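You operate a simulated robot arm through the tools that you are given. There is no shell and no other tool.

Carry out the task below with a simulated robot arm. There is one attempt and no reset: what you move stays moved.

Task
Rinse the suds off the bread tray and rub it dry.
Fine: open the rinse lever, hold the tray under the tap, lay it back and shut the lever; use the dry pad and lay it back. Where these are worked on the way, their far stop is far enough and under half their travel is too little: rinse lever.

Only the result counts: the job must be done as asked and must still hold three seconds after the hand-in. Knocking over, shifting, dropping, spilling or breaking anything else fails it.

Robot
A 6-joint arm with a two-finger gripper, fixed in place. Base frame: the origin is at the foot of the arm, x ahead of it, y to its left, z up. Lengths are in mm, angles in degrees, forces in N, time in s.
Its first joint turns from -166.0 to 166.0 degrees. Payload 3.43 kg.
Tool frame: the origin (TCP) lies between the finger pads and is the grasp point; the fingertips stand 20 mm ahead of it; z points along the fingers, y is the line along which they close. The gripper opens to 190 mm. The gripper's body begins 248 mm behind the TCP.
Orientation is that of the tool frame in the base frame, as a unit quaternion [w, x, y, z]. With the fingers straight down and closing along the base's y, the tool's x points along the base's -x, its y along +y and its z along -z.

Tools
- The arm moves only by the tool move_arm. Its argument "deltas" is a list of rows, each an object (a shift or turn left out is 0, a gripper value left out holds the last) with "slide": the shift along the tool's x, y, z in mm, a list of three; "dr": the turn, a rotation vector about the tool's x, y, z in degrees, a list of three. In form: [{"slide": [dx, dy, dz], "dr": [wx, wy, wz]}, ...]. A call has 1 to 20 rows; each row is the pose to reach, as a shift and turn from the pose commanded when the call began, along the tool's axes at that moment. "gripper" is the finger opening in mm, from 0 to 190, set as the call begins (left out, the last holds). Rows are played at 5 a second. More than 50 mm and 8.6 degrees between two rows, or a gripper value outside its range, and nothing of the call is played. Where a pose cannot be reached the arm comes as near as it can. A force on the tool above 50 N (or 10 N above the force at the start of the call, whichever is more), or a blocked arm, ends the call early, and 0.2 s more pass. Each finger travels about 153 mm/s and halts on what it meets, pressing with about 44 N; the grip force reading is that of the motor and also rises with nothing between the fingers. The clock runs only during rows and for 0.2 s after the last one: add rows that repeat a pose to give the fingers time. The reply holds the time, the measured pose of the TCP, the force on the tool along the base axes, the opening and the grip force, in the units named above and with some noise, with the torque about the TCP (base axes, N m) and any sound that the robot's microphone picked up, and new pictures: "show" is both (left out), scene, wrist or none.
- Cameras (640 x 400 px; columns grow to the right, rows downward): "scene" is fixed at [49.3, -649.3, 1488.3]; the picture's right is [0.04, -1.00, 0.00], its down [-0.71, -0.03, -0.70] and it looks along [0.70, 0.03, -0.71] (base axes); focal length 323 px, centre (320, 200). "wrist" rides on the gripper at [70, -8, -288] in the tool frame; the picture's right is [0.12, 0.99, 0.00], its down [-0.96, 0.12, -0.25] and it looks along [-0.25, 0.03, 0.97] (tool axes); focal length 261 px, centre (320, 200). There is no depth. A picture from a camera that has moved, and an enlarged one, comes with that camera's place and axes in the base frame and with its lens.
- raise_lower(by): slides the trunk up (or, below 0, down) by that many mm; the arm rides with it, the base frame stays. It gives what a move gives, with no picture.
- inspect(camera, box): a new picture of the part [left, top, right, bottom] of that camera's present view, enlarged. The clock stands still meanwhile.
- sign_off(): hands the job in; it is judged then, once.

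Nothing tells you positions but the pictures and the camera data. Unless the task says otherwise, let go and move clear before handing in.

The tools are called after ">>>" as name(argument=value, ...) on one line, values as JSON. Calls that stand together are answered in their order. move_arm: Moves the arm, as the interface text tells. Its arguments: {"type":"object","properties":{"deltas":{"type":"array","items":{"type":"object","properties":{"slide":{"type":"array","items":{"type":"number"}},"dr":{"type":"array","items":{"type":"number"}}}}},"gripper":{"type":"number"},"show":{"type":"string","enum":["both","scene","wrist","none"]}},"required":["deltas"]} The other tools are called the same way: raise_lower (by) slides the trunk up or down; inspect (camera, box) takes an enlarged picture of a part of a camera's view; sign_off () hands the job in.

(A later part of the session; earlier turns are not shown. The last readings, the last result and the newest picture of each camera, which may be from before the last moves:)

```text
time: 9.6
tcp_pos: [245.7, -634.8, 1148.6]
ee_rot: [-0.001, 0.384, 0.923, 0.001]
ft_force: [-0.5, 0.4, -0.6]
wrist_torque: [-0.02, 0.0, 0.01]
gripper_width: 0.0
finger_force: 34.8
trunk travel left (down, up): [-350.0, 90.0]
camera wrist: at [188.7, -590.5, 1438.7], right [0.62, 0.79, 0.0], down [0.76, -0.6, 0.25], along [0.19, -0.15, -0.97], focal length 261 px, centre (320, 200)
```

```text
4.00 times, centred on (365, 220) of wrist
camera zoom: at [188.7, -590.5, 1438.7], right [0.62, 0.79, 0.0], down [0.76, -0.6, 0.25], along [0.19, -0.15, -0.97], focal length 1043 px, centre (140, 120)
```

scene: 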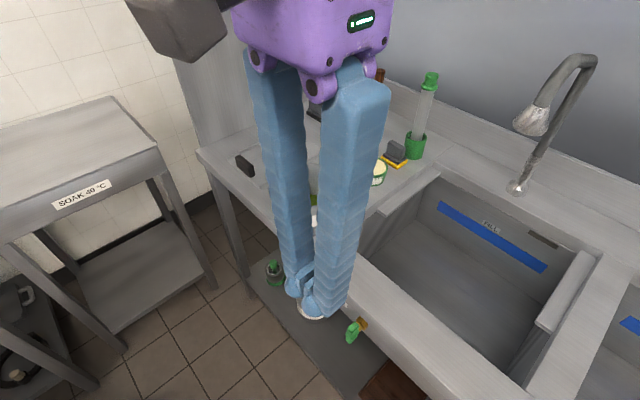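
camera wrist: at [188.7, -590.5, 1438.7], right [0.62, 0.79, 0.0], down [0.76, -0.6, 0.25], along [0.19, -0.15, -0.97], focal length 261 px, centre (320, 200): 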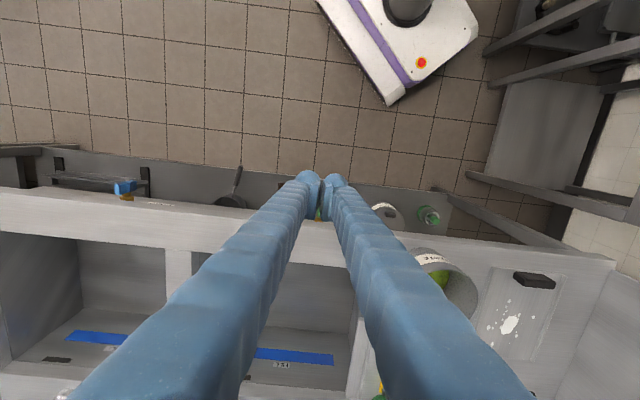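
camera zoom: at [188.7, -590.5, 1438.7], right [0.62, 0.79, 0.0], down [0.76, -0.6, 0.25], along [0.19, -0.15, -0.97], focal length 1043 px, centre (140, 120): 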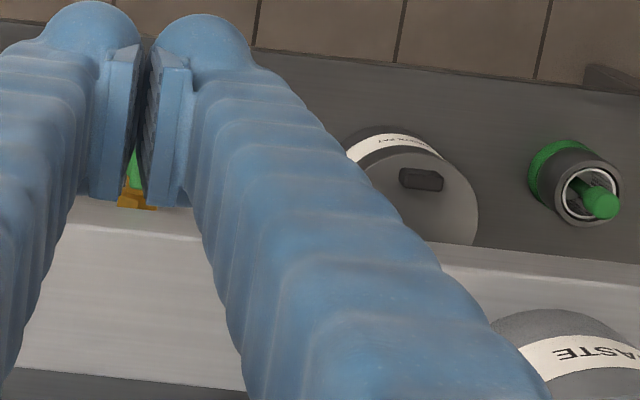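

The blue WASH valve shows this design is a symmetric bar knob centred on its stem, so the green knob should pivot at about z≈800, l≈-263. I'll get a direct top view of it to refine the position.

>>> move_arm(deltas=[{"slide": [-44, -6, 17]}, {"slide": [-88, -12, 34]}, {"slide": [-132, -18, 51]}, {"slide": [-177, -25, 69]}, {"slide": [-177, -25, 69]}], show="wrist")

>>> inspect(camera="wrist", box=[310, 110, 380, 170])

```text
time: 10.8
tcp_pos: [350.8, -780.5, 1080.1]
ee_rot: [0.001, 0.382, 0.924, 0.0]
ft_force: [0.3, -0.1, 0.5]
wrist_torque: [0.03, -0.04, -0.01]
gripper_width: 0.0
finger_force: 34.3
trunk travel left (down, up): [-350.0, 90.0]
camera wrist: at [294.1, -735.9, 1369.4], right [0.62, 0.79, 0.0], down [0.76, -0.6, 0.25], along [0.19, -0.15, -0.97], focal length 261 px, centre (320, 200)
```

wrist: 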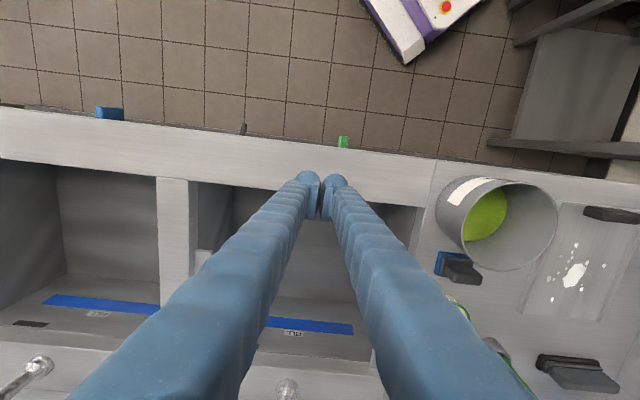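

```text
6.67 times, centred on (345, 140) of wrist
camera zoom: at [294.1, -735.9, 1369.4], right [0.62, 0.79, 0.0], down [0.76, -0.6, 0.25], along [0.19, -0.15, -0.97], focal length 1738 px, centre (153, 600)
```

zoom: 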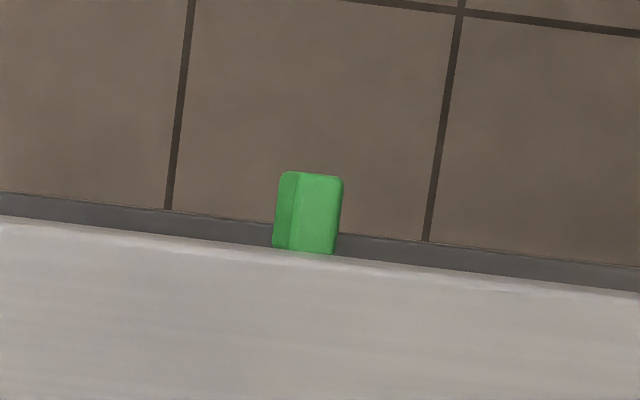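

The refined knob position is f 730–754, l≈-260, pivot z≈782, and the counter edge is at f≈751. I'll bring the closed fingers down beside the knob on its right, in front of the panel, then push its upper wing sideways.

>>> move_arm(deltas=[{"slide": [41, 0, 0]}, {"slide": [82, 0, 0]}, {"slide": [82, 0, 44]}, {"slide": [82, 0, 88]}, {"slide": [82, 0, 132]}, {"slide": [82, 0, 176]}, {"slide": [82, 0, 220]}, {"slide": [82, 0, 255]}, {"slide": [82, 0, 255]}])

>>> inspect(camera="scene", box=[310, 270, 410, 360])

>>> inspect(camera="wrist", box=[270, 140, 400, 240])

```text
time: 12.8
tcp_pos: [291.8, -719.9, 825.4]
ee_rot: [0.0, 0.383, 0.924, 0.0]
ft_force: [0.2, -0.3, 0.0]
wrist_torque: [0.05, -0.01, 0.01]
gripper_width: 0.0
finger_force: 35.0
trunk travel left (down, up): [-350.0, 90.0]
camera wrist: at [236.6, -674.4, 1114.8], right [0.62, 0.79, 0.0], down [0.76, -0.6, 0.25], along [0.19, -0.15, -0.97], focal length 261 px, centre (320, 200)
```

scene: 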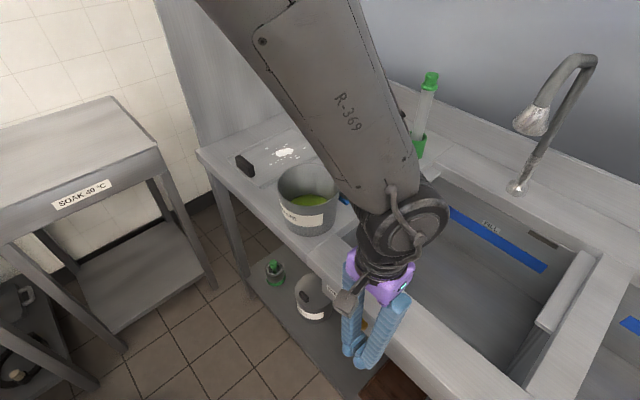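
wrist: 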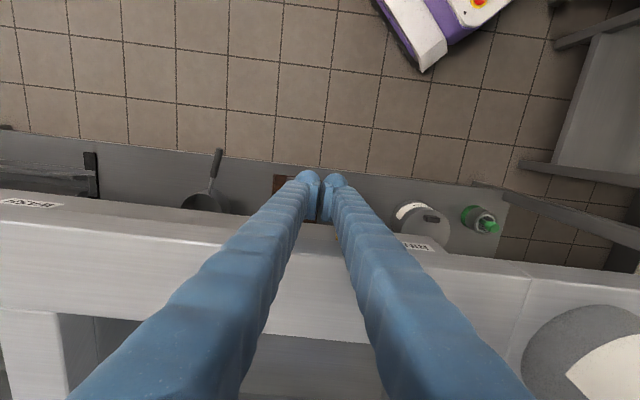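

```text
4.44 times, centred on (360, 315) of scene
camera zoom: at [49.3, -649.3, 1488.3], right [0.04, -1.0, 0.0], down [-0.71, -0.03, -0.7], along [0.7, 0.03, -0.71], focal length 1434 px, centre (142, -311)
```

zoom: 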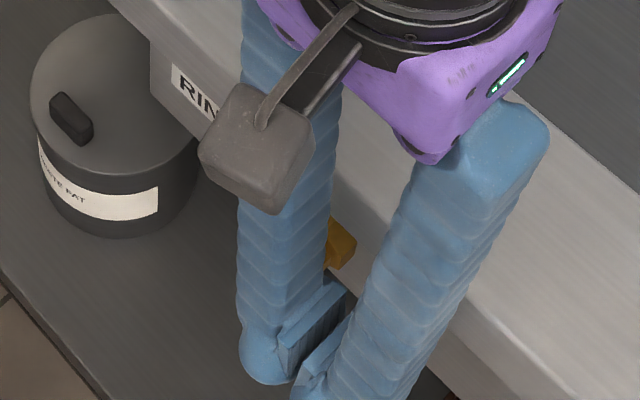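

```text
4.00 times, centred on (335, 190) of wrist
camera zoom: at [236.6, -674.4, 1114.8], right [0.62, 0.79, 0.0], down [0.76, -0.6, 0.25], along [0.19, -0.15, -0.97], focal length 1043 px, centre (260, 240)
```

zoom: 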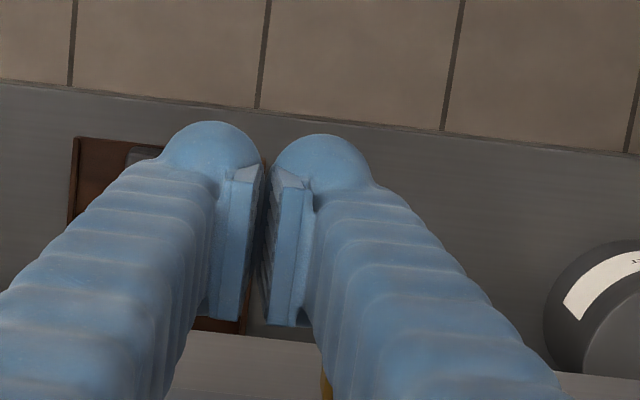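

The fingers are in place to the right of the knob with the tips near z≈805. I'll lower slightly and push left in small steps, watching the force.

>>> move_arm(deltas=[{"slide": [0, 0, 8]}, {"slide": [0, 5, 8]}, {"slide": [0, 10, 8]}, {"slide": [0, 15, 8]}, {"slide": [0, 20, 8]}], show="scene")

>>> inspect(camera="scene", box=[325, 290, 395, 370])

```text
time: 14.0
tcp_pos: [308.3, -705.6, 817.3]
ee_rot: [-0.001, 0.383, 0.924, 0.0]
ft_force: [-1.7, -1.6, 0.5]
wrist_torque: [0.02, -0.02, 0.01]
gripper_width: 0.0
finger_force: 34.4
trunk travel left (down, up): [-350.0, 90.0]
```

scene: 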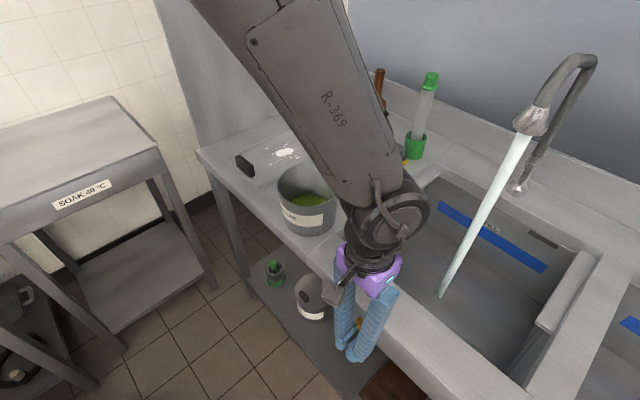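

```text
5.00 times, centred on (360, 330) of scene
camera zoom: at [49.3, -649.3, 1488.3], right [0.04, -1.0, 0.0], down [-0.71, -0.03, -0.7], along [0.7, 0.03, -0.71], focal length 1613 px, centre (120, -450)
```

zoom: 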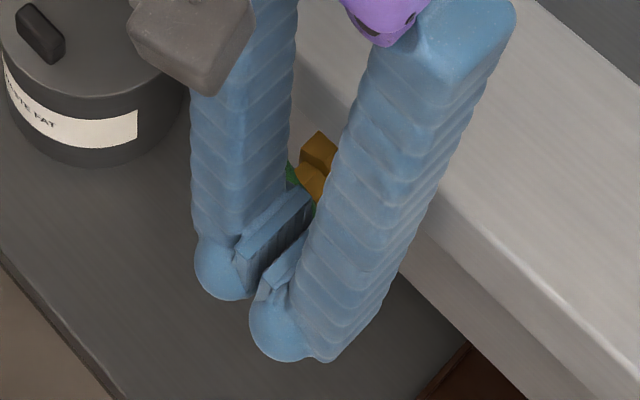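

Water is already flowing, so this is the opening direction. I'll continue to the far stop.

>>> move_arm(deltas=[{"slide": [0, 5, 0]}, {"slide": [0, 10, 0]}, {"slide": [0, 15, 0]}, {"slide": [0, 20, 0]}, {"slide": [0, 25, 0]}, {"slide": [0, 30, 0]}], show="scene")

>>> inspect(camera="scene", box=[325, 290, 395, 370])

```text
time: 15.4
tcp_pos: [328.2, -683.6, 816.8]
ee_rot: [0.0, 0.381, 0.924, 0.001]
ft_force: [-0.2, -1.0, -0.3]
wrist_torque: [-0.01, 0.01, 0.01]
gripper_width: 0.0
finger_force: 34.1
trunk travel left (down, up): [-350.0, 90.0]
```

scene: 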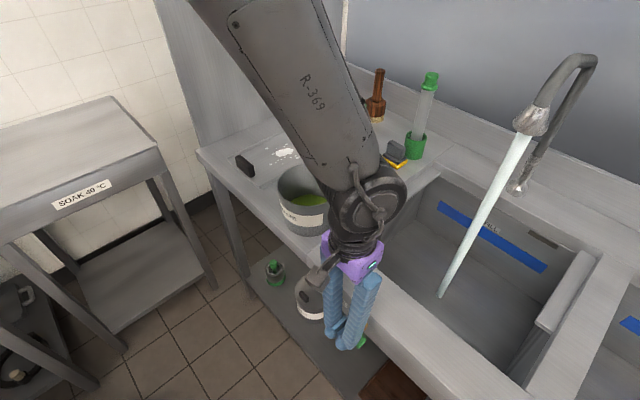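

```text
5.00 times, centred on (360, 330) of scene
camera zoom: at [49.3, -649.3, 1488.3], right [0.04, -1.0, 0.0], down [-0.71, -0.03, -0.7], along [0.7, 0.03, -0.71], focal length 1613 px, centre (120, -450)
```

zoom: 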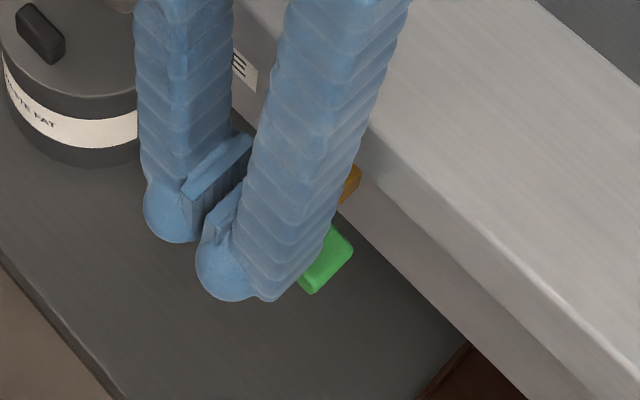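

The knob has turned most of the way. I'll slide further left over the raised wing and press down gently to reach the stop.

>>> move_arm(deltas=[{"slide": [0, 7, 0]}, {"slide": [0, 14, 0]}, {"slide": [0, 21, 0]}, {"slide": [0, 21, 4]}, {"slide": [0, 21, 8]}, {"slide": [0, 21, 11]}], show="none")

>>> inspect(camera="scene", box=[325, 290, 395, 370])

```text
time: 16.8
tcp_pos: [343.2, -667.6, 812.2]
ee_rot: [0.001, 0.383, 0.924, -0.002]
ft_force: [3.6, 11.2, 45.2]
wrist_torque: [-0.54, -0.07, -0.01]
gripper_width: 0.2
finger_force: 34.5
trunk travel left (down, up): [-350.0, 90.0]
```

```text
5.00 times, centred on (360, 330) of scene
camera zoom: at [49.3, -649.3, 1488.3], right [0.04, -1.0, 0.0], down [-0.71, -0.03, -0.7], along [0.7, 0.03, -0.71], focal length 1613 px, centre (120, -450)
```

zoom: 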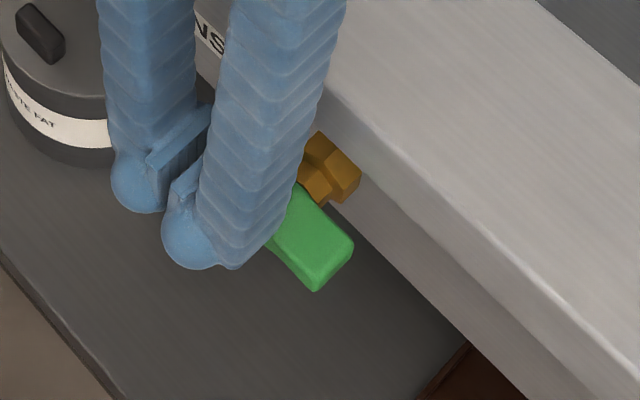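

The knob is hard against its far stop (45 N reaction) and water runs steadily. Next I'll lift clear, turn the tool back 90°, and move above the tray's handle.

>>> move_arm(deltas=[{"slide": [0, 0, -40]}, {"slide": [5, 0, -85]}, {"slide": [5, 0, -130]}, {"slide": [5, 0, -175]}, {"slide": [5, 0, -220]}, {"slide": [5, 0, -265]}, {"slide": [5, 0, -310]}, {"slide": [5, 0, -350]}], show="none")

>>> move_arm(deltas=[{"slide": [-8, 37, 0], "dr": [0, 0, -7.5]}, {"slide": [-16, 75, 0], "dr": [0, 0, -15]}, {"slide": [-24, 112, 0], "dr": [0, 0, -22.5]}, {"slide": [-32, 150, 0], "dr": [0, 0, -30]}, {"slide": [-40, 187, 0], "dr": [0, 0, -37.5]}, {"slide": [-49, 225, 0], "dr": [0, 0, -45]}, {"slide": [-57, 262, 0], "dr": [0, 0, -52.5]}, {"slide": [-65, 300, 0], "dr": [0, 0, -60]}, {"slide": [-73, 337, 0], "dr": [0, 0, -67.5]}, {"slide": [-81, 375, 0], "dr": [0, 0, -75]}, {"slide": [-89, 412, 0], "dr": [0, 0, -82.5]}, {"slide": [-97, 450, 0], "dr": [0, 0, -90]}, {"slide": [-97, 450, 0], "dr": [0, 0, -90]}], gripper=80)

```text
time: 18.6
tcp_pos: [337.3, -667.8, 1159.5]
ee_rot: [0.0, 0.383, 0.924, 0.0]
ft_force: [-0.4, 0.4, 0.5]
wrist_torque: [-0.02, -0.03, 0.01]
gripper_width: 0.3
finger_force: 34.2
trunk travel left (down, up): [-350.0, 90.0]
```

```text
time: 21.4
tcp_pos: [725.9, -415.4, 1158.2]
ee_rot: [0.0, -0.383, 0.924, 0.001]
ft_force: [-1.0, -0.2, 0.3]
wrist_torque: [-0.03, -0.04, 0.04]
gripper_width: 79.9
finger_force: 0.1
trunk travel left (down, up): [-350.0, 90.0]
camera wrist: at [682.3, -470.7, 1447.3], right [-0.79, 0.62, 0.0], down [0.6, 0.76, 0.25], along [0.15, 0.2, -0.97], focal length 261 px, centre (320, 200)
```

scene: 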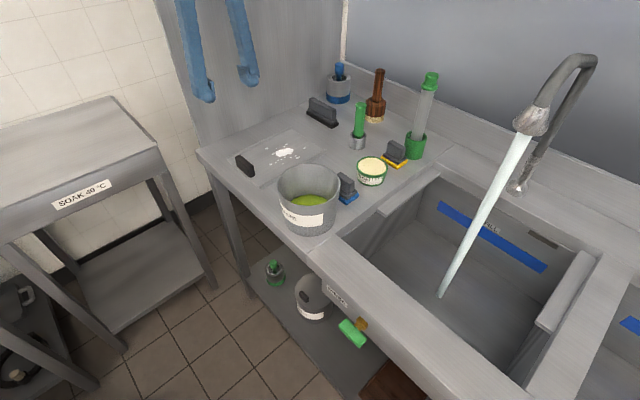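
wrist: 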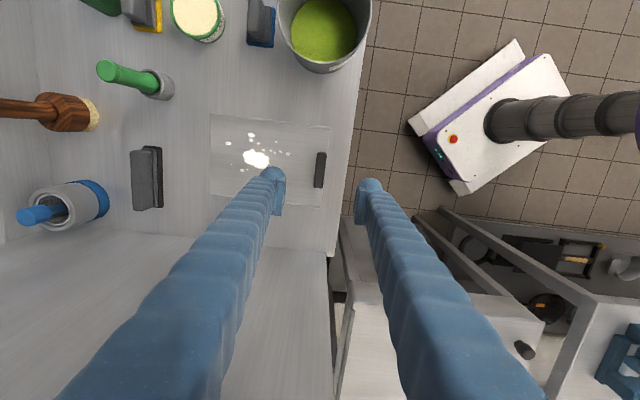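

The lever is open and the stream is steady. I'll zoom in on the tray and handle to place the grasp.

>>> inspect(camera="wrist", box=[195, 95, 355, 220])

>>> inspect(camera="scene", box=[225, 145, 275, 190])

```text
3.20 times, centred on (275, 158) of wrist
camera zoom: at [682.3, -470.7, 1447.3], right [-0.79, 0.62, 0.0], down [0.6, 0.76, 0.25], along [0.15, 0.2, -0.97], focal length 834 px, centre (464, 336)
```

zoom: 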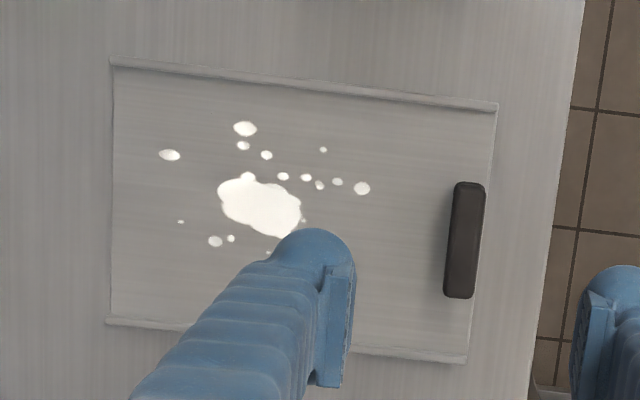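

```text
8.89 times, centred on (250, 168) of scene
camera zoom: at [49.3, -649.3, 1488.3], right [0.04, -1.0, 0.0], down [-0.71, -0.03, -0.7], along [0.7, 0.03, -0.71], focal length 2867 px, centre (942, 489)
```

zoom: 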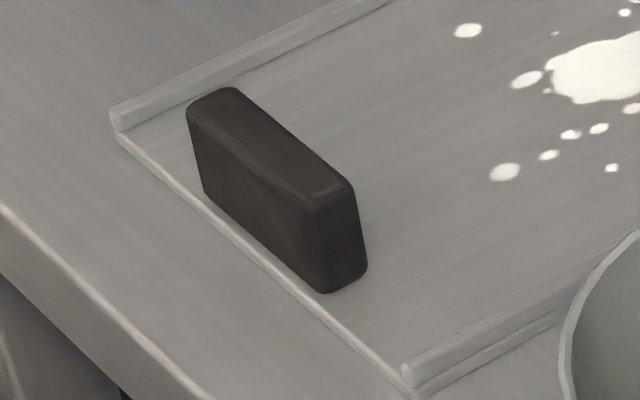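

The handle is 70 × 18 mm at f≈806, l≈220, top z≈940, and the tray occupies f 795–1035, l 138–306. I'll descend with fingers open 60 mm to straddle the handle, tips just above the tray surface.

>>> move_arm(deltas=[{"slide": [0, 1, 40]}, {"slide": [0, 1, 80]}, {"slide": [0, 1, 120]}, {"slide": [0, 1, 160]}, {"slide": [0, 1, 190]}, {"slide": [0, 1, 205]}, {"slide": [0, 1, 215]}, {"slide": [0, 1, 222]}, {"slide": [0, 1, 222]}], gripper=60)

>>> inspect(camera="scene", box=[210, 130, 290, 190])

>>> inspect(camera="wrist", box=[250, 140, 390, 230])

```text
time: 23.4
tcp_pos: [725.4, -414.2, 932.0]
ee_rot: [-0.001, -0.383, 0.924, 0.0]
ft_force: [-0.1, 1.0, 0.5]
wrist_torque: [0.0, -0.03, 0.01]
gripper_width: 59.8
finger_force: 0.1
trunk travel left (down, up): [-350.0, 90.0]
camera wrist: at [682.0, -470.2, 1221.4], right [-0.79, 0.62, 0.0], down [0.6, 0.76, 0.25], along [0.15, 0.2, -0.97], focal length 261 px, centre (320, 200)
```

scene: 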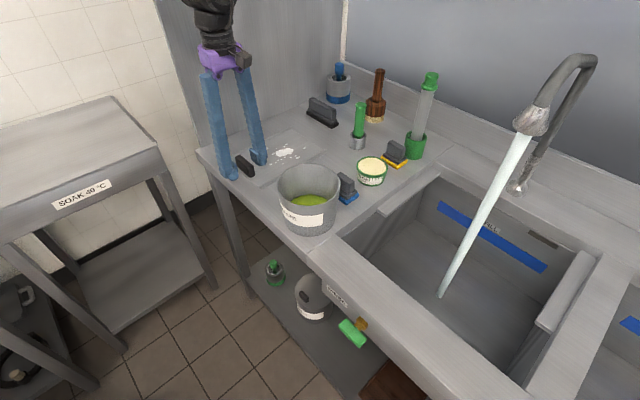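
wrist: 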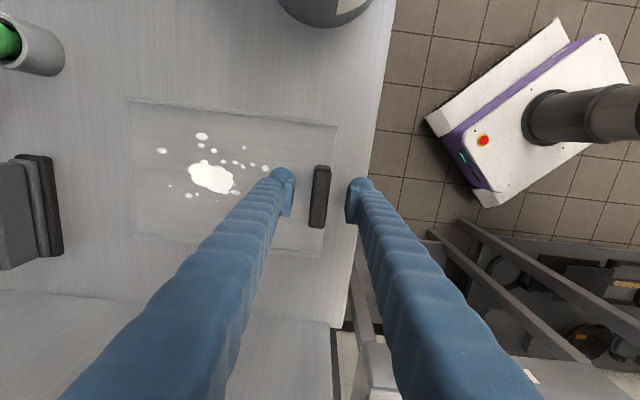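

```text
6.67 times, centred on (250, 160) of scene
camera zoom: at [49.3, -649.3, 1488.3], right [0.04, -1.0, 0.0], down [-0.71, -0.03, -0.7], along [0.7, 0.03, -0.71], focal length 2150 px, centre (787, 467)
```

zoom: 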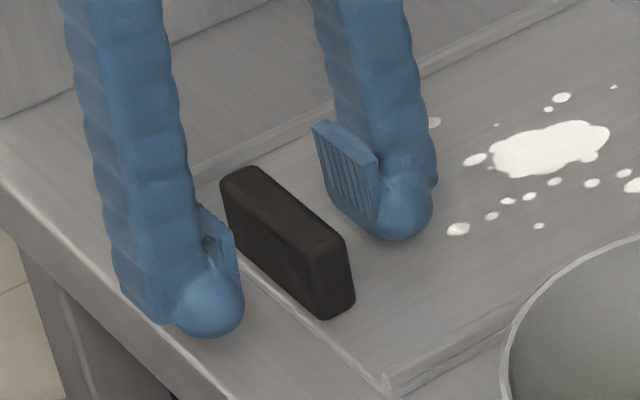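

```text
4.44 times, centred on (320, 185) of wrist
camera zoom: at [682.0, -470.2, 1221.4], right [-0.79, 0.62, 0.0], down [0.6, 0.76, 0.25], along [0.15, 0.2, -0.97], focal length 1158 px, centre (320, 267)
```

zoom: 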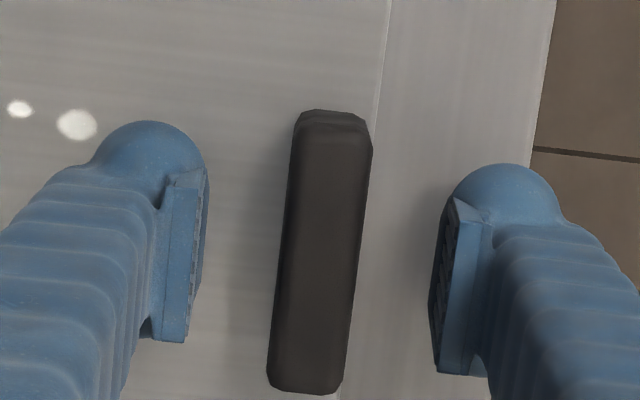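

The fingers are centred about the handle. I'll lower a few more millimetres and close on it.

>>> move_arm(deltas=[{"slide": [0, 0, 2]}, {"slide": [0, 0, 4]}, {"slide": [0, 0, 4]}], show="none")

>>> move_arm(deltas=[{"slide": [0, 0, 0]}, {"slide": [0, 0, 0]}, {"slide": [0, 0, 0]}, {"slide": [0, 0, 0]}], gripper=0, show="scene")

>>> inspect(camera="scene", box=[210, 130, 290, 190])

```text
time: 24.2
tcp_pos: [725.4, -415.5, 928.4]
ee_rot: [0.0, -0.383, 0.924, 0.001]
ft_force: [0.6, 0.6, -0.4]
wrist_torque: [-0.04, 0.02, -0.01]
gripper_width: 59.9
finger_force: 0.1
trunk travel left (down, up): [-350.0, 90.0]
```

```text
time: 25.2
tcp_pos: [726.3, -414.7, 929.7]
ee_rot: [0.0, -0.383, 0.924, 0.001]
ft_force: [0.1, -0.4, 0.5]
wrist_torque: [-0.03, -0.01, 0.01]
gripper_width: 19.0
finger_force: 44.4
trunk travel left (down, up): [-350.0, 90.0]
```

scene: 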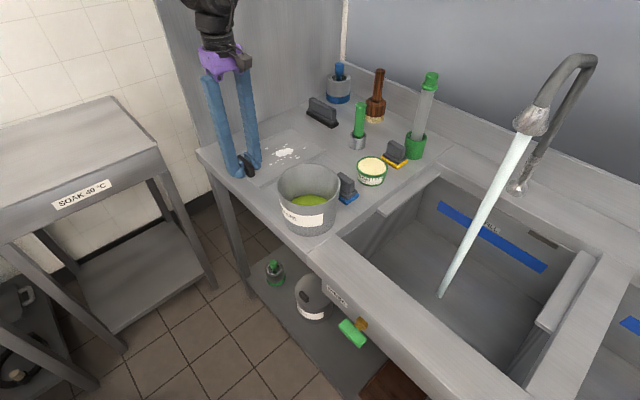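

```text
6.67 times, centred on (250, 160) of scene
camera zoom: at [49.3, -649.3, 1488.3], right [0.04, -1.0, 0.0], down [-0.71, -0.03, -0.7], along [0.7, 0.03, -0.71], focal length 2150 px, centre (787, 467)
```

zoom: 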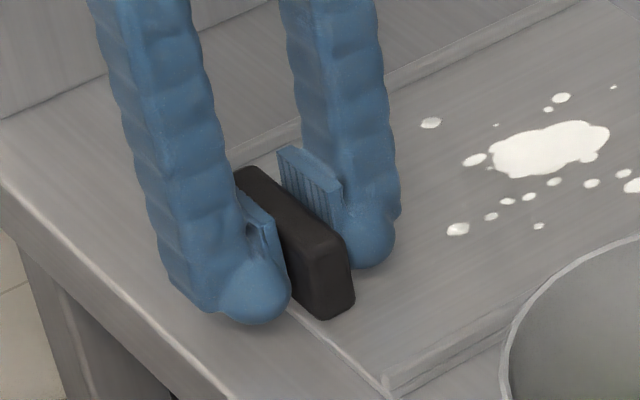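

The handle is gripped (19 mm, 44 N). I'll lift gently and check the weight and tilt.

>>> move_arm(deltas=[{"slide": [0, 0, -5]}, {"slide": [0, 0, -12]}, {"slide": [0, 0, -25]}, {"slide": [0, 0, -40]}, {"slide": [0, 0, -40]}], show="scene")

>>> inspect(camera="scene", box=[200, 90, 340, 200])

```text
time: 26.4
tcp_pos: [726.5, -416.4, 969.6]
ee_rot: [0.0, -0.382, 0.924, 0.001]
ft_force: [-0.2, -0.3, -3.6]
wrist_torque: [0.27, 0.26, 0.02]
gripper_width: 18.7
finger_force: 44.5
trunk travel left (down, up): [-350.0, 90.0]
```

scene: 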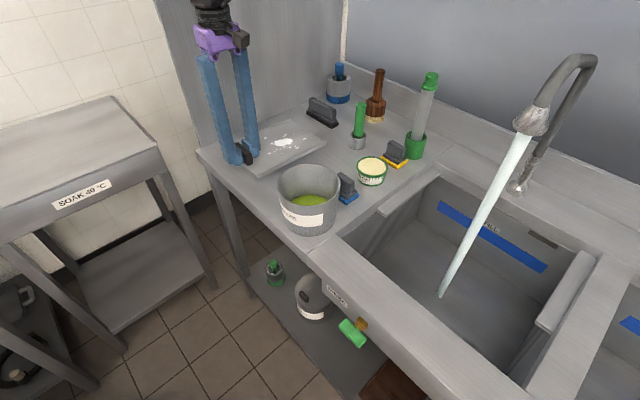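

```text
3.64 times, centred on (270, 145) of scene
camera zoom: at [49.3, -649.3, 1488.3], right [0.04, -1.0, 0.0], down [-0.71, -0.03, -0.7], along [0.7, 0.03, -0.71], focal length 1173 px, centre (502, 400)
```

zoom: 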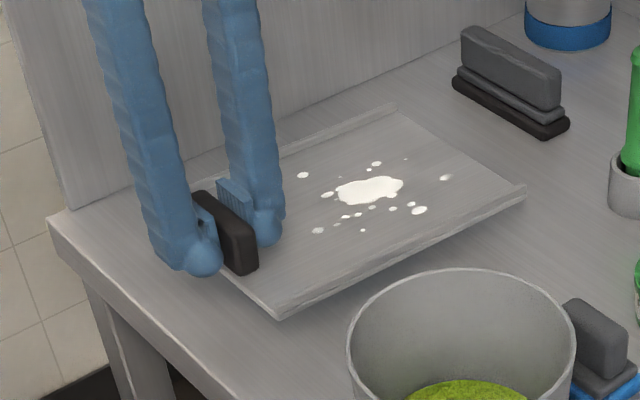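

The tray weighs about 0.37 kg and stays flat in the grip. I'll lift it well above everything, retract slightly, and carry it sideways toward the tap.

>>> move_arm(deltas=[{"slide": [0, 8, -40]}, {"slide": [0, 20, -80]}, {"slide": [0, 35, -120]}, {"slide": [0, 50, -160]}, {"slide": [0, 65, -200]}, {"slide": [0, 65, -200]}], show="none")

>>> move_arm(deltas=[{"slide": [30, 0, 0]}, {"slide": [70, 0, 0]}, {"slide": [115, 0, 0]}, {"slide": [160, 0, 0]}, {"slide": [205, 0, 0]}, {"slide": [250, 0, 0]}, {"slide": [295, 0, 0]}, {"slide": [340, 0, 0]}, {"slide": [385, 0, 0]}, {"slide": [430, 0, 0]}, {"slide": [475, 0, 0]}, {"slide": [510, 0, 0]}, {"slide": [540, 0, 0]}, {"slide": [540, 0, 0]}])

```text
time: 27.8
tcp_pos: [680.3, -368.5, 1168.5]
ee_rot: [-0.002, -0.382, 0.924, 0.0]
ft_force: [0.2, 0.5, -4.0]
wrist_torque: [0.24, 0.34, 0.0]
gripper_width: 19.2
finger_force: 43.9
trunk travel left (down, up): [-350.0, 90.0]
```

```text
time: 30.8
tcp_pos: [300.7, -751.0, 1170.5]
ee_rot: [0.0, -0.382, 0.924, 0.001]
ft_force: [0.3, -1.0, -5.1]
wrist_torque: [0.25, 0.27, 0.0]
gripper_width: 19.1
finger_force: 44.3
trunk travel left (down, up): [-350.0, 90.0]
camera wrist: at [256.2, -805.9, 1458.8], right [-0.79, 0.62, 0.0], down [0.6, 0.76, 0.25], along [0.15, 0.2, -0.97], focal length 261 px, centre (320, 200)
```

scene: 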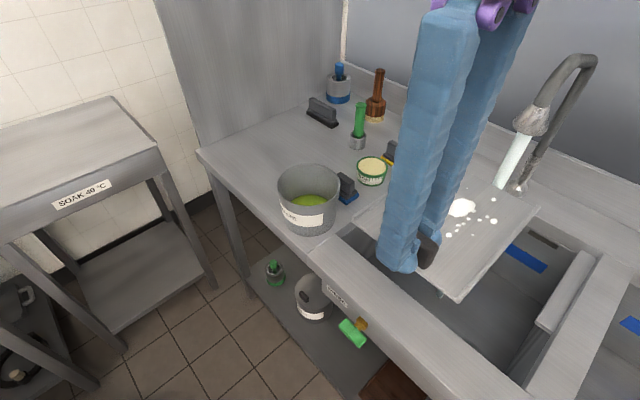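
wrist: 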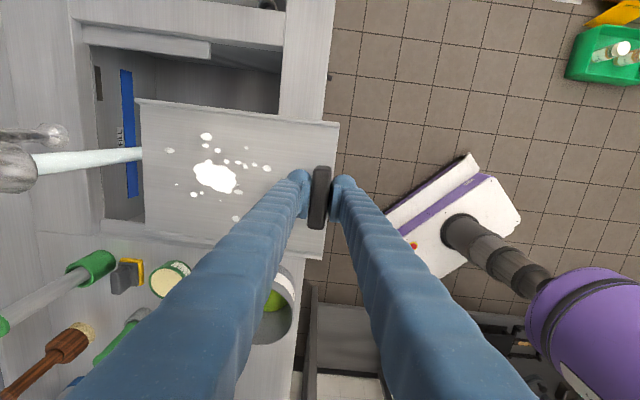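

The tray hangs level just in front of the stream. I'll zoom in on the spout from both cameras to triangulate the stream line.

>>> inspect(camera="wrist", box=[0, 110, 160, 210])

>>> inspect(camera="scene", box=[470, 80, 590, 220])

```text
4.00 times, centred on (80, 160) of wrist
camera zoom: at [256.2, -805.9, 1458.8], right [-0.79, 0.62, 0.0], down [0.6, 0.76, 0.25], along [0.15, 0.2, -0.97], focal length 1043 px, centre (1280, 360)
```

zoom: 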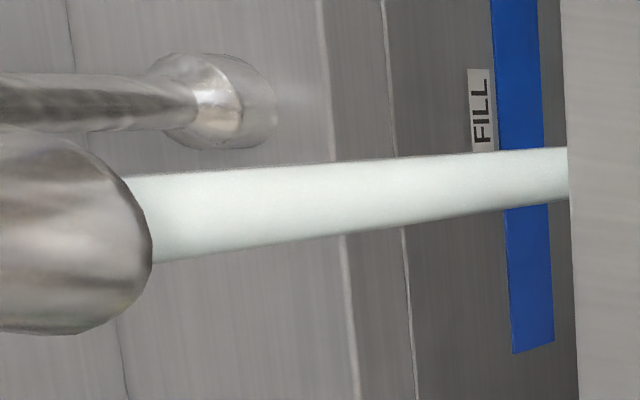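

```text
2.86 times, centred on (530, 150) of scene
camera zoom: at [49.3, -649.3, 1488.3], right [0.04, -1.0, 0.0], down [-0.71, -0.03, -0.7], along [0.7, 0.03, -0.71], focal length 922 px, centre (-280, 343)
```

zoom: 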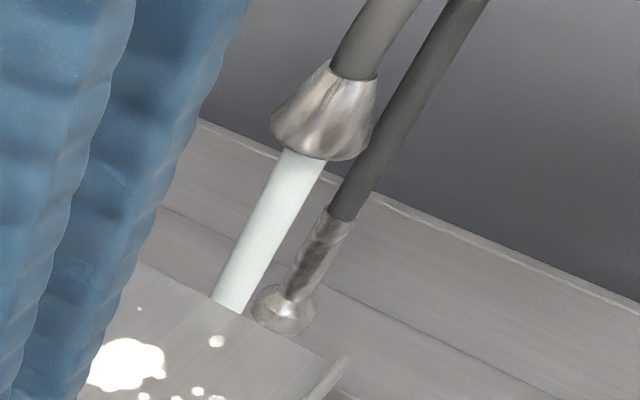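

The stream is about 26 mm wide, near f≈1033–1049, l≈-324. I'll lower the tray below spout height and tilt its far end up 20° so the gripper body stays clear of the spout.

>>> move_arm(deltas=[{"slide": [0, 0, 30], "dr": [4, 0, 0]}, {"slide": [0, 0, 60], "dr": [8, 0, 0]}, {"slide": [0, 0, 90], "dr": [12, 0, 0]}, {"slide": [0, 0, 120], "dr": [16, 0, 0]}, {"slide": [0, 0, 150], "dr": [20, 0, 0]}, {"slide": [0, 0, 150], "dr": [20, 0, 0]}])

```text
time: 32.2
tcp_pos: [298.9, -750.5, 1021.9]
ee_rot: [0.066, -0.376, 0.91, -0.16]
ft_force: [0.0, -0.7, -3.6]
wrist_torque: [0.29, 0.26, 0.02]
gripper_width: 19.1
finger_force: 44.0
trunk travel left (down, up): [-350.0, 90.0]
camera wrist: at [185.4, -735.9, 1295.5], right [-0.74, 0.58, -0.34], down [0.55, 0.82, 0.19], along [0.39, -0.04, -0.92], focal length 261 px, centre (320, 200)
```

scene: 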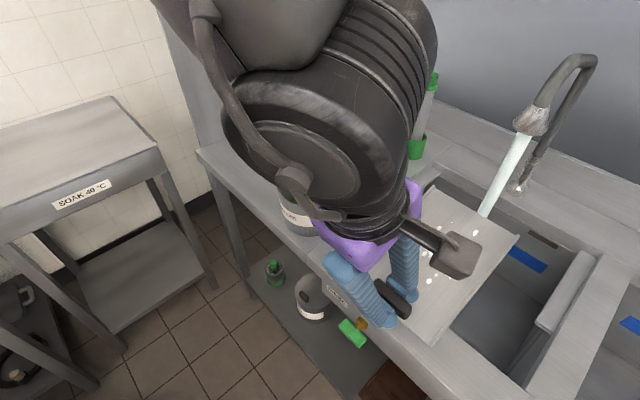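
wrist: 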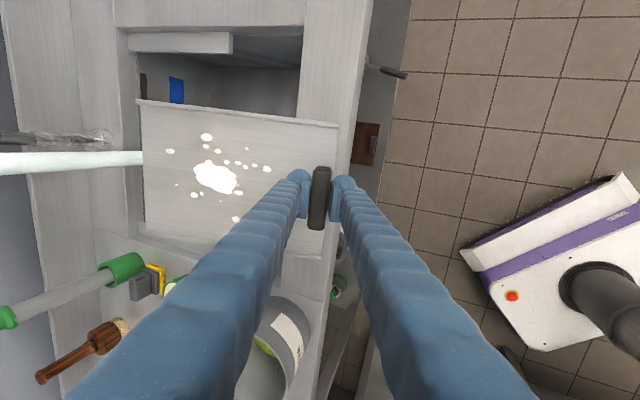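

The pose is reachable with good clearance. I'll advance horizontally until the stream lands on the far part of the tray and look.

>>> move_arm(deltas=[{"slide": [0, -28, 10]}, {"slide": [0, -56, 20]}, {"slide": [0, -85, 31]}, {"slide": [0, -113, 41]}, {"slide": [0, -113, 41]}])

>>> inspect(camera="wrist", box=[60, 80, 340, 260])

>>> inspect(camera="scene", box=[380, 60, 600, 280])

```text
time: 33.4
tcp_pos: [381.8, -836.5, 1022.3]
ee_rot: [0.066, -0.377, 0.91, -0.159]
ft_force: [-0.4, 0.9, -4.5]
wrist_torque: [0.27, 0.25, 0.0]
gripper_width: 19.0
finger_force: 44.6
trunk travel left (down, up): [-350.0, 90.0]
camera wrist: at [268.9, -821.3, 1295.5], right [-0.74, 0.58, -0.34], down [0.54, 0.82, 0.19], along [0.39, -0.04, -0.92], focal length 261 px, centre (320, 200)
```

scene: 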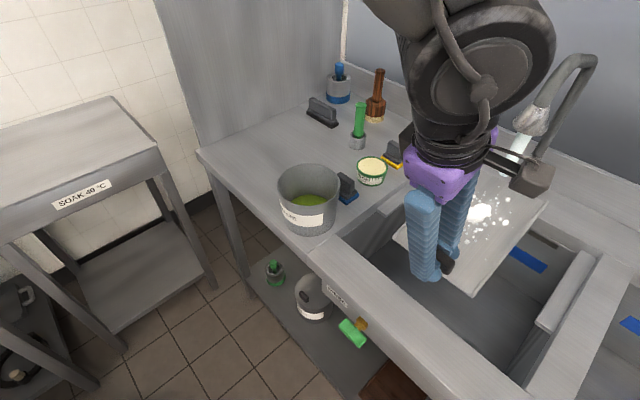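
wrist: 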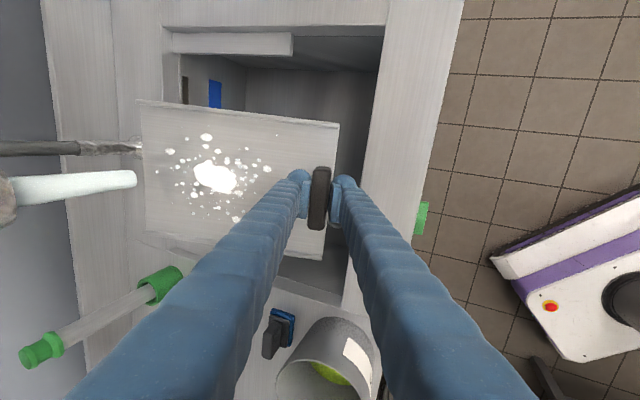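

```text
2.22 times, centred on (200, 170) of wrist
camera zoom: at [268.9, -821.3, 1295.5], right [-0.74, 0.58, -0.34], down [0.54, 0.82, 0.19], along [0.39, -0.04, -0.92], focal length 579 px, centre (587, 267)
```

zoom: 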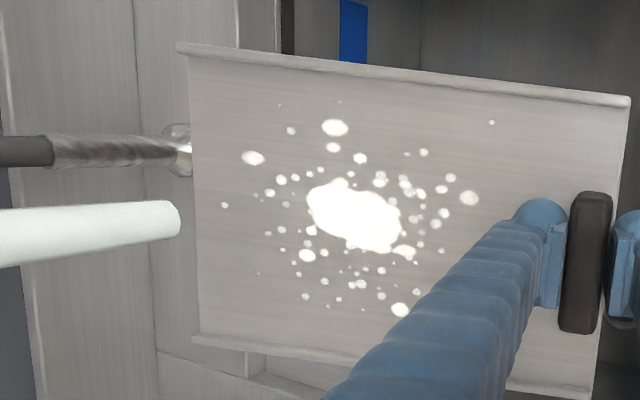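

```text
1.82 times, centred on (490, 170) of scene
camera zoom: at [49.3, -649.3, 1488.3], right [0.04, -1.0, 0.0], down [-0.71, -0.03, -0.7], along [0.7, 0.03, -0.71], focal length 586 px, centre (11, 254)
```

zoom: 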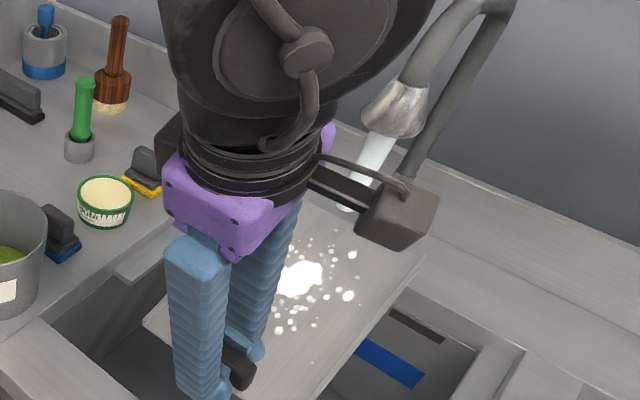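

The stream now ends at the tray and fresh droplets are appearing, so rinsing has started. I'll advance so the stream lands on the central suds.

>>> move_arm(deltas=[{"slide": [0, -14, 5]}, {"slide": [0, -28, 10]}, {"slide": [0, -42, 15]}, {"slide": [0, -42, 15]}, {"slide": [0, -42, 15]}])

>>> inspect(camera="wrist", box=[60, 80, 340, 260])

>>> inspect(camera="scene", box=[380, 60, 600, 280])

```text
time: 34.6
tcp_pos: [415.7, -866.3, 1019.9]
ee_rot: [0.067, -0.377, 0.91, -0.16]
ft_force: [-0.4, 0.6, -3.5]
wrist_torque: [0.23, 0.24, -0.03]
gripper_width: 19.4
finger_force: 44.4
trunk travel left (down, up): [-350.0, 90.0]
camera wrist: at [301.6, -852.2, 1295.0], right [-0.74, 0.58, -0.34], down [0.54, 0.82, 0.19], along [0.39, -0.04, -0.92], focal length 261 px, centre (320, 200)
```

scene: 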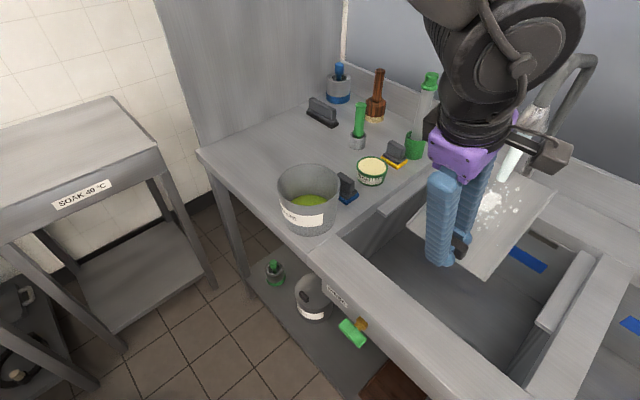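
wrist: 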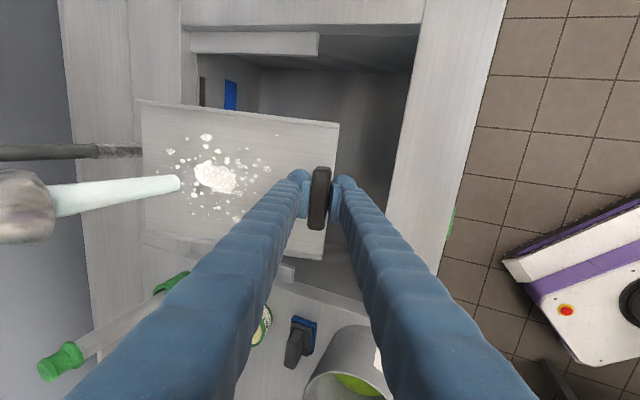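

```text
2.22 times, centred on (200, 170) of wrist
camera zoom: at [301.6, -852.2, 1295.0], right [-0.74, 0.58, -0.34], down [0.54, 0.82, 0.19], along [0.39, -0.04, -0.92], focal length 579 px, centre (587, 267)
```

zoom: 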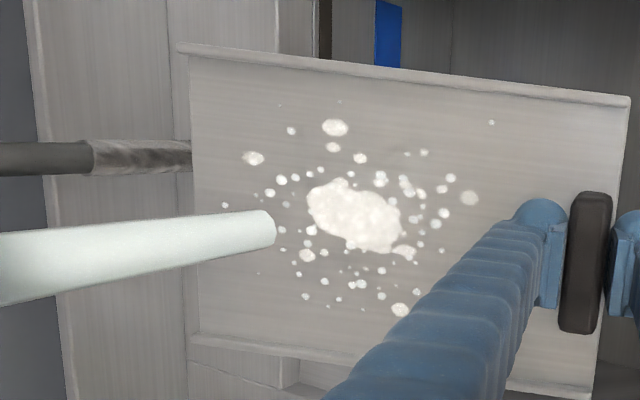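

```text
1.82 times, centred on (490, 170) of scene
camera zoom: at [49.3, -649.3, 1488.3], right [0.04, -1.0, 0.0], down [-0.71, -0.03, -0.7], along [0.7, 0.03, -0.71], focal length 586 px, centre (11, 254)
```

zoom: 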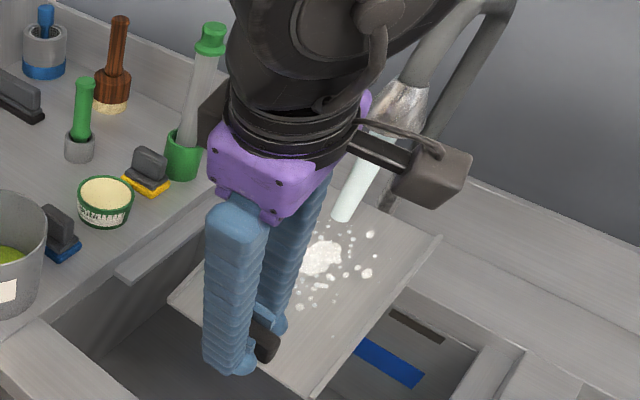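

The suds are visibly fading, and extending the stream line puts it right on the central suds. I'll hold here for several seconds.

>>> move_arm(deltas=[{"slide": [0, 0, 0]}, {"slide": [0, 0, 0]}, {"slide": [0, 0, 0]}, {"slide": [0, 0, 0]}, {"slide": [0, 0, 0]}, {"slide": [0, 0, 0]}, {"slide": [0, 0, 0]}, {"slide": [0, 0, 0]}, {"slide": [0, 0, 0]}, {"slide": [0, 0, 0]}, {"slide": [0, 0, 0]}, {"slide": [0, 0, 0]}, {"slide": [0, 0, 0]}, {"slide": [0, 0, 0]}, {"slide": [0, 0, 0]}], show="wrist")

>>> inspect(camera="wrist", box=[60, 80, 340, 260])

```text
time: 37.8
tcp_pos: [414.5, -867.0, 1020.8]
ee_rot: [0.067, -0.377, 0.91, -0.159]
ft_force: [-0.5, -0.5, -4.1]
wrist_torque: [0.29, 0.29, 0.0]
gripper_width: 18.9
finger_force: 43.7
trunk travel left (down, up): [-350.0, 90.0]
camera wrist: at [301.4, -852.4, 1294.9], right [-0.74, 0.58, -0.34], down [0.54, 0.82, 0.19], along [0.39, -0.04, -0.92], focal length 261 px, centre (320, 200)
```

wrist: 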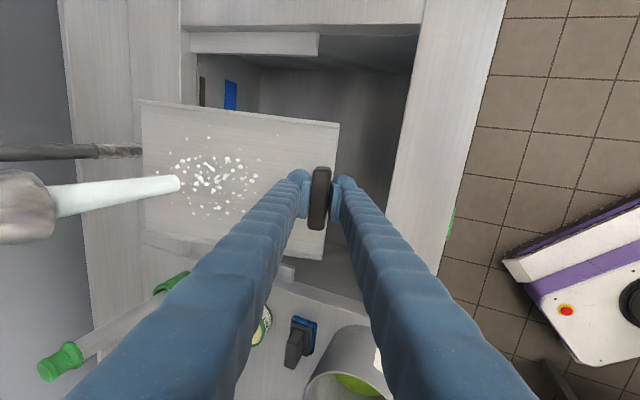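

```text
2.22 times, centred on (200, 170) of wrist
camera zoom: at [301.4, -852.4, 1294.9], right [-0.74, 0.58, -0.34], down [0.54, 0.82, 0.19], along [0.39, -0.04, -0.92], focal length 579 px, centre (587, 267)
```

zoom: 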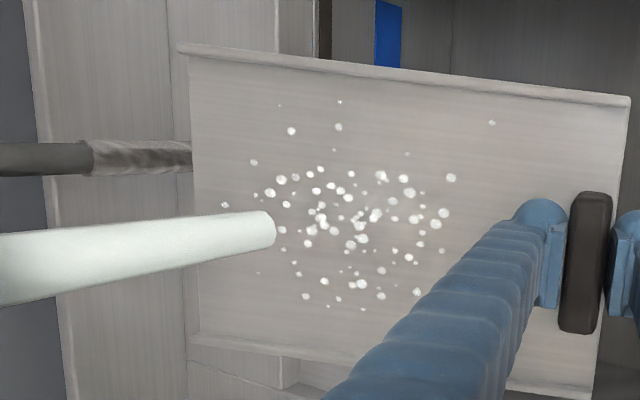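

The suds patch has dissolved, leaving round water droplets. I'll sweep the stream a little across the tray and hold longer to be sure nothing soapy remains.

>>> move_arm(deltas=[{"slide": [10, 0, 0]}, {"slide": [20, 0, 0]}, {"slide": [30, 0, 0]}, {"slide": [30, 0, 0]}, {"slide": [20, 0, 0]}, {"slide": [10, 0, 0]}, {"slide": [0, 0, 0]}, {"slide": [-10, 0, 0]}, {"slide": [-20, 0, 0]}, {"slide": [-30, 0, 0]}, {"slide": [-30, 0, 0]}, {"slide": [-20, 0, 0]}, {"slide": [-10, 0, 0]}, {"slide": [0, 0, 0]}, {"slide": [0, 12, -4]}, {"slide": [0, 24, -9]}, {"slide": [0, 36, -13]}, {"slide": [0, 24, -9]}, {"slide": [0, 12, -4]}, {"slide": [0, 0, 0]}], show="wrist")

>>> inspect(camera="wrist", box=[120, 80, 340, 260])

>>> inspect(camera="scene", box=[440, 160, 560, 290])

```text
time: 42.0
tcp_pos: [414.8, -866.6, 1021.3]
ee_rot: [0.066, -0.376, 0.91, -0.161]
ft_force: [0.3, 0.3, -3.8]
wrist_torque: [0.26, 0.32, 0.0]
gripper_width: 19.1
finger_force: 44.1
trunk travel left (down, up): [-350.0, 90.0]
camera wrist: at [301.1, -852.6, 1295.8], right [-0.74, 0.58, -0.34], down [0.54, 0.82, 0.19], along [0.39, -0.04, -0.92], focal length 261 px, centre (320, 200)
```

wrist: 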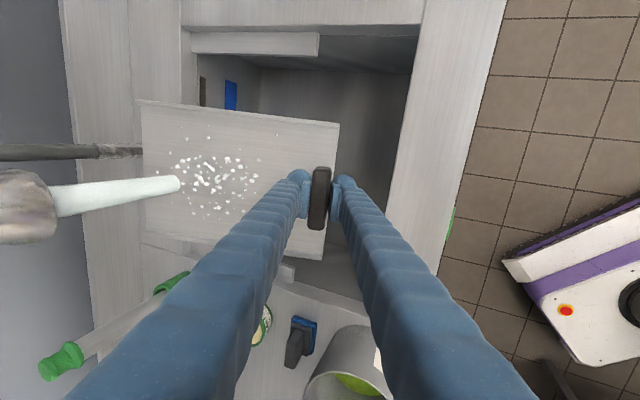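

```text
2.22 times, centred on (230, 170) of wrist
camera zoom: at [301.1, -852.6, 1295.8], right [-0.74, 0.58, -0.34], down [0.54, 0.82, 0.19], along [0.39, -0.04, -0.92], focal length 579 px, centre (520, 267)
```

zoom: 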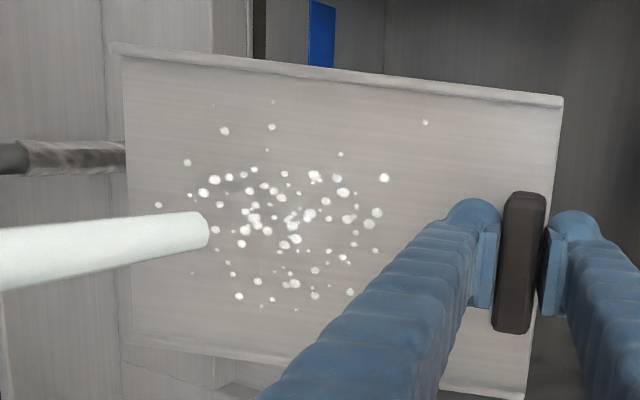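

```text
3.08 times, centred on (500, 225) of scene
camera zoom: at [49.3, -649.3, 1488.3], right [0.04, -1.0, 0.0], down [-0.71, -0.03, -0.7], along [0.7, 0.03, -0.71], focal length 992 px, centre (-234, 123)
```

zoom: 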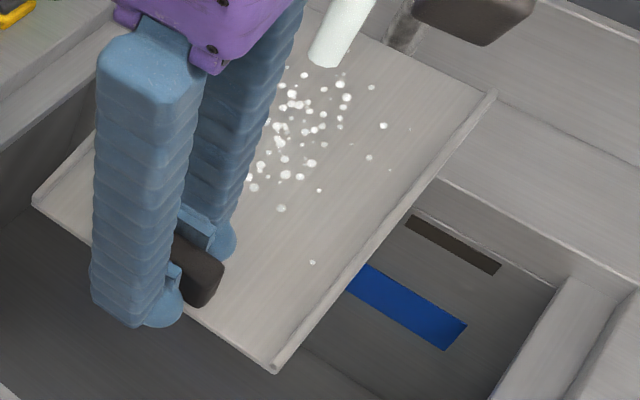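

The pattern no longer changes and only water droplets remain, so the suds are rinsed off. I'll retreat from under the tap, level the tray, and raise it.

>>> move_arm(deltas=[{"slide": [0, 38, -14]}, {"slide": [0, 77, -28]}, {"slide": [0, 116, -42]}, {"slide": [0, 155, -56]}, {"slide": [0, 155, -56]}], show="none")

>>> move_arm(deltas=[{"slide": [0, -10, -28], "dr": [-4, 0, 0]}, {"slide": [0, -20, -56], "dr": [-8, 0, 0]}, {"slide": [0, -31, -84], "dr": [-12, 0, 0]}, {"slide": [0, -41, -113], "dr": [-16, 0, 0]}, {"slide": [0, -51, -141], "dr": [-20, 0, 0]}, {"slide": [0, -51, -141], "dr": [-20, 0, 0]}], show="scene")

```text
time: 43.2
tcp_pos: [299.3, -749.7, 1020.5]
ee_rot: [0.065, -0.377, 0.91, -0.159]
ft_force: [0.6, -0.7, -4.3]
wrist_torque: [0.22, 0.3, -0.02]
gripper_width: 18.9
finger_force: 44.4
trunk travel left (down, up): [-350.0, 90.0]
```

```text
time: 44.6
tcp_pos: [298.5, -753.0, 1170.8]
ee_rot: [0.0, -0.382, 0.924, 0.0]
ft_force: [-0.3, 0.1, -4.4]
wrist_torque: [0.26, 0.23, -0.01]
gripper_width: 18.8
finger_force: 44.0
trunk travel left (down, up): [-350.0, 90.0]
```

scene: 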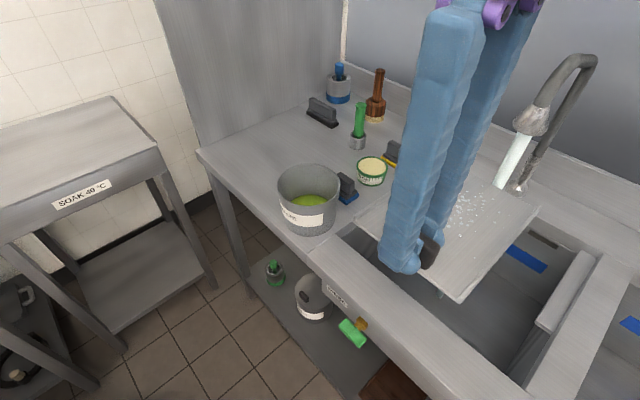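

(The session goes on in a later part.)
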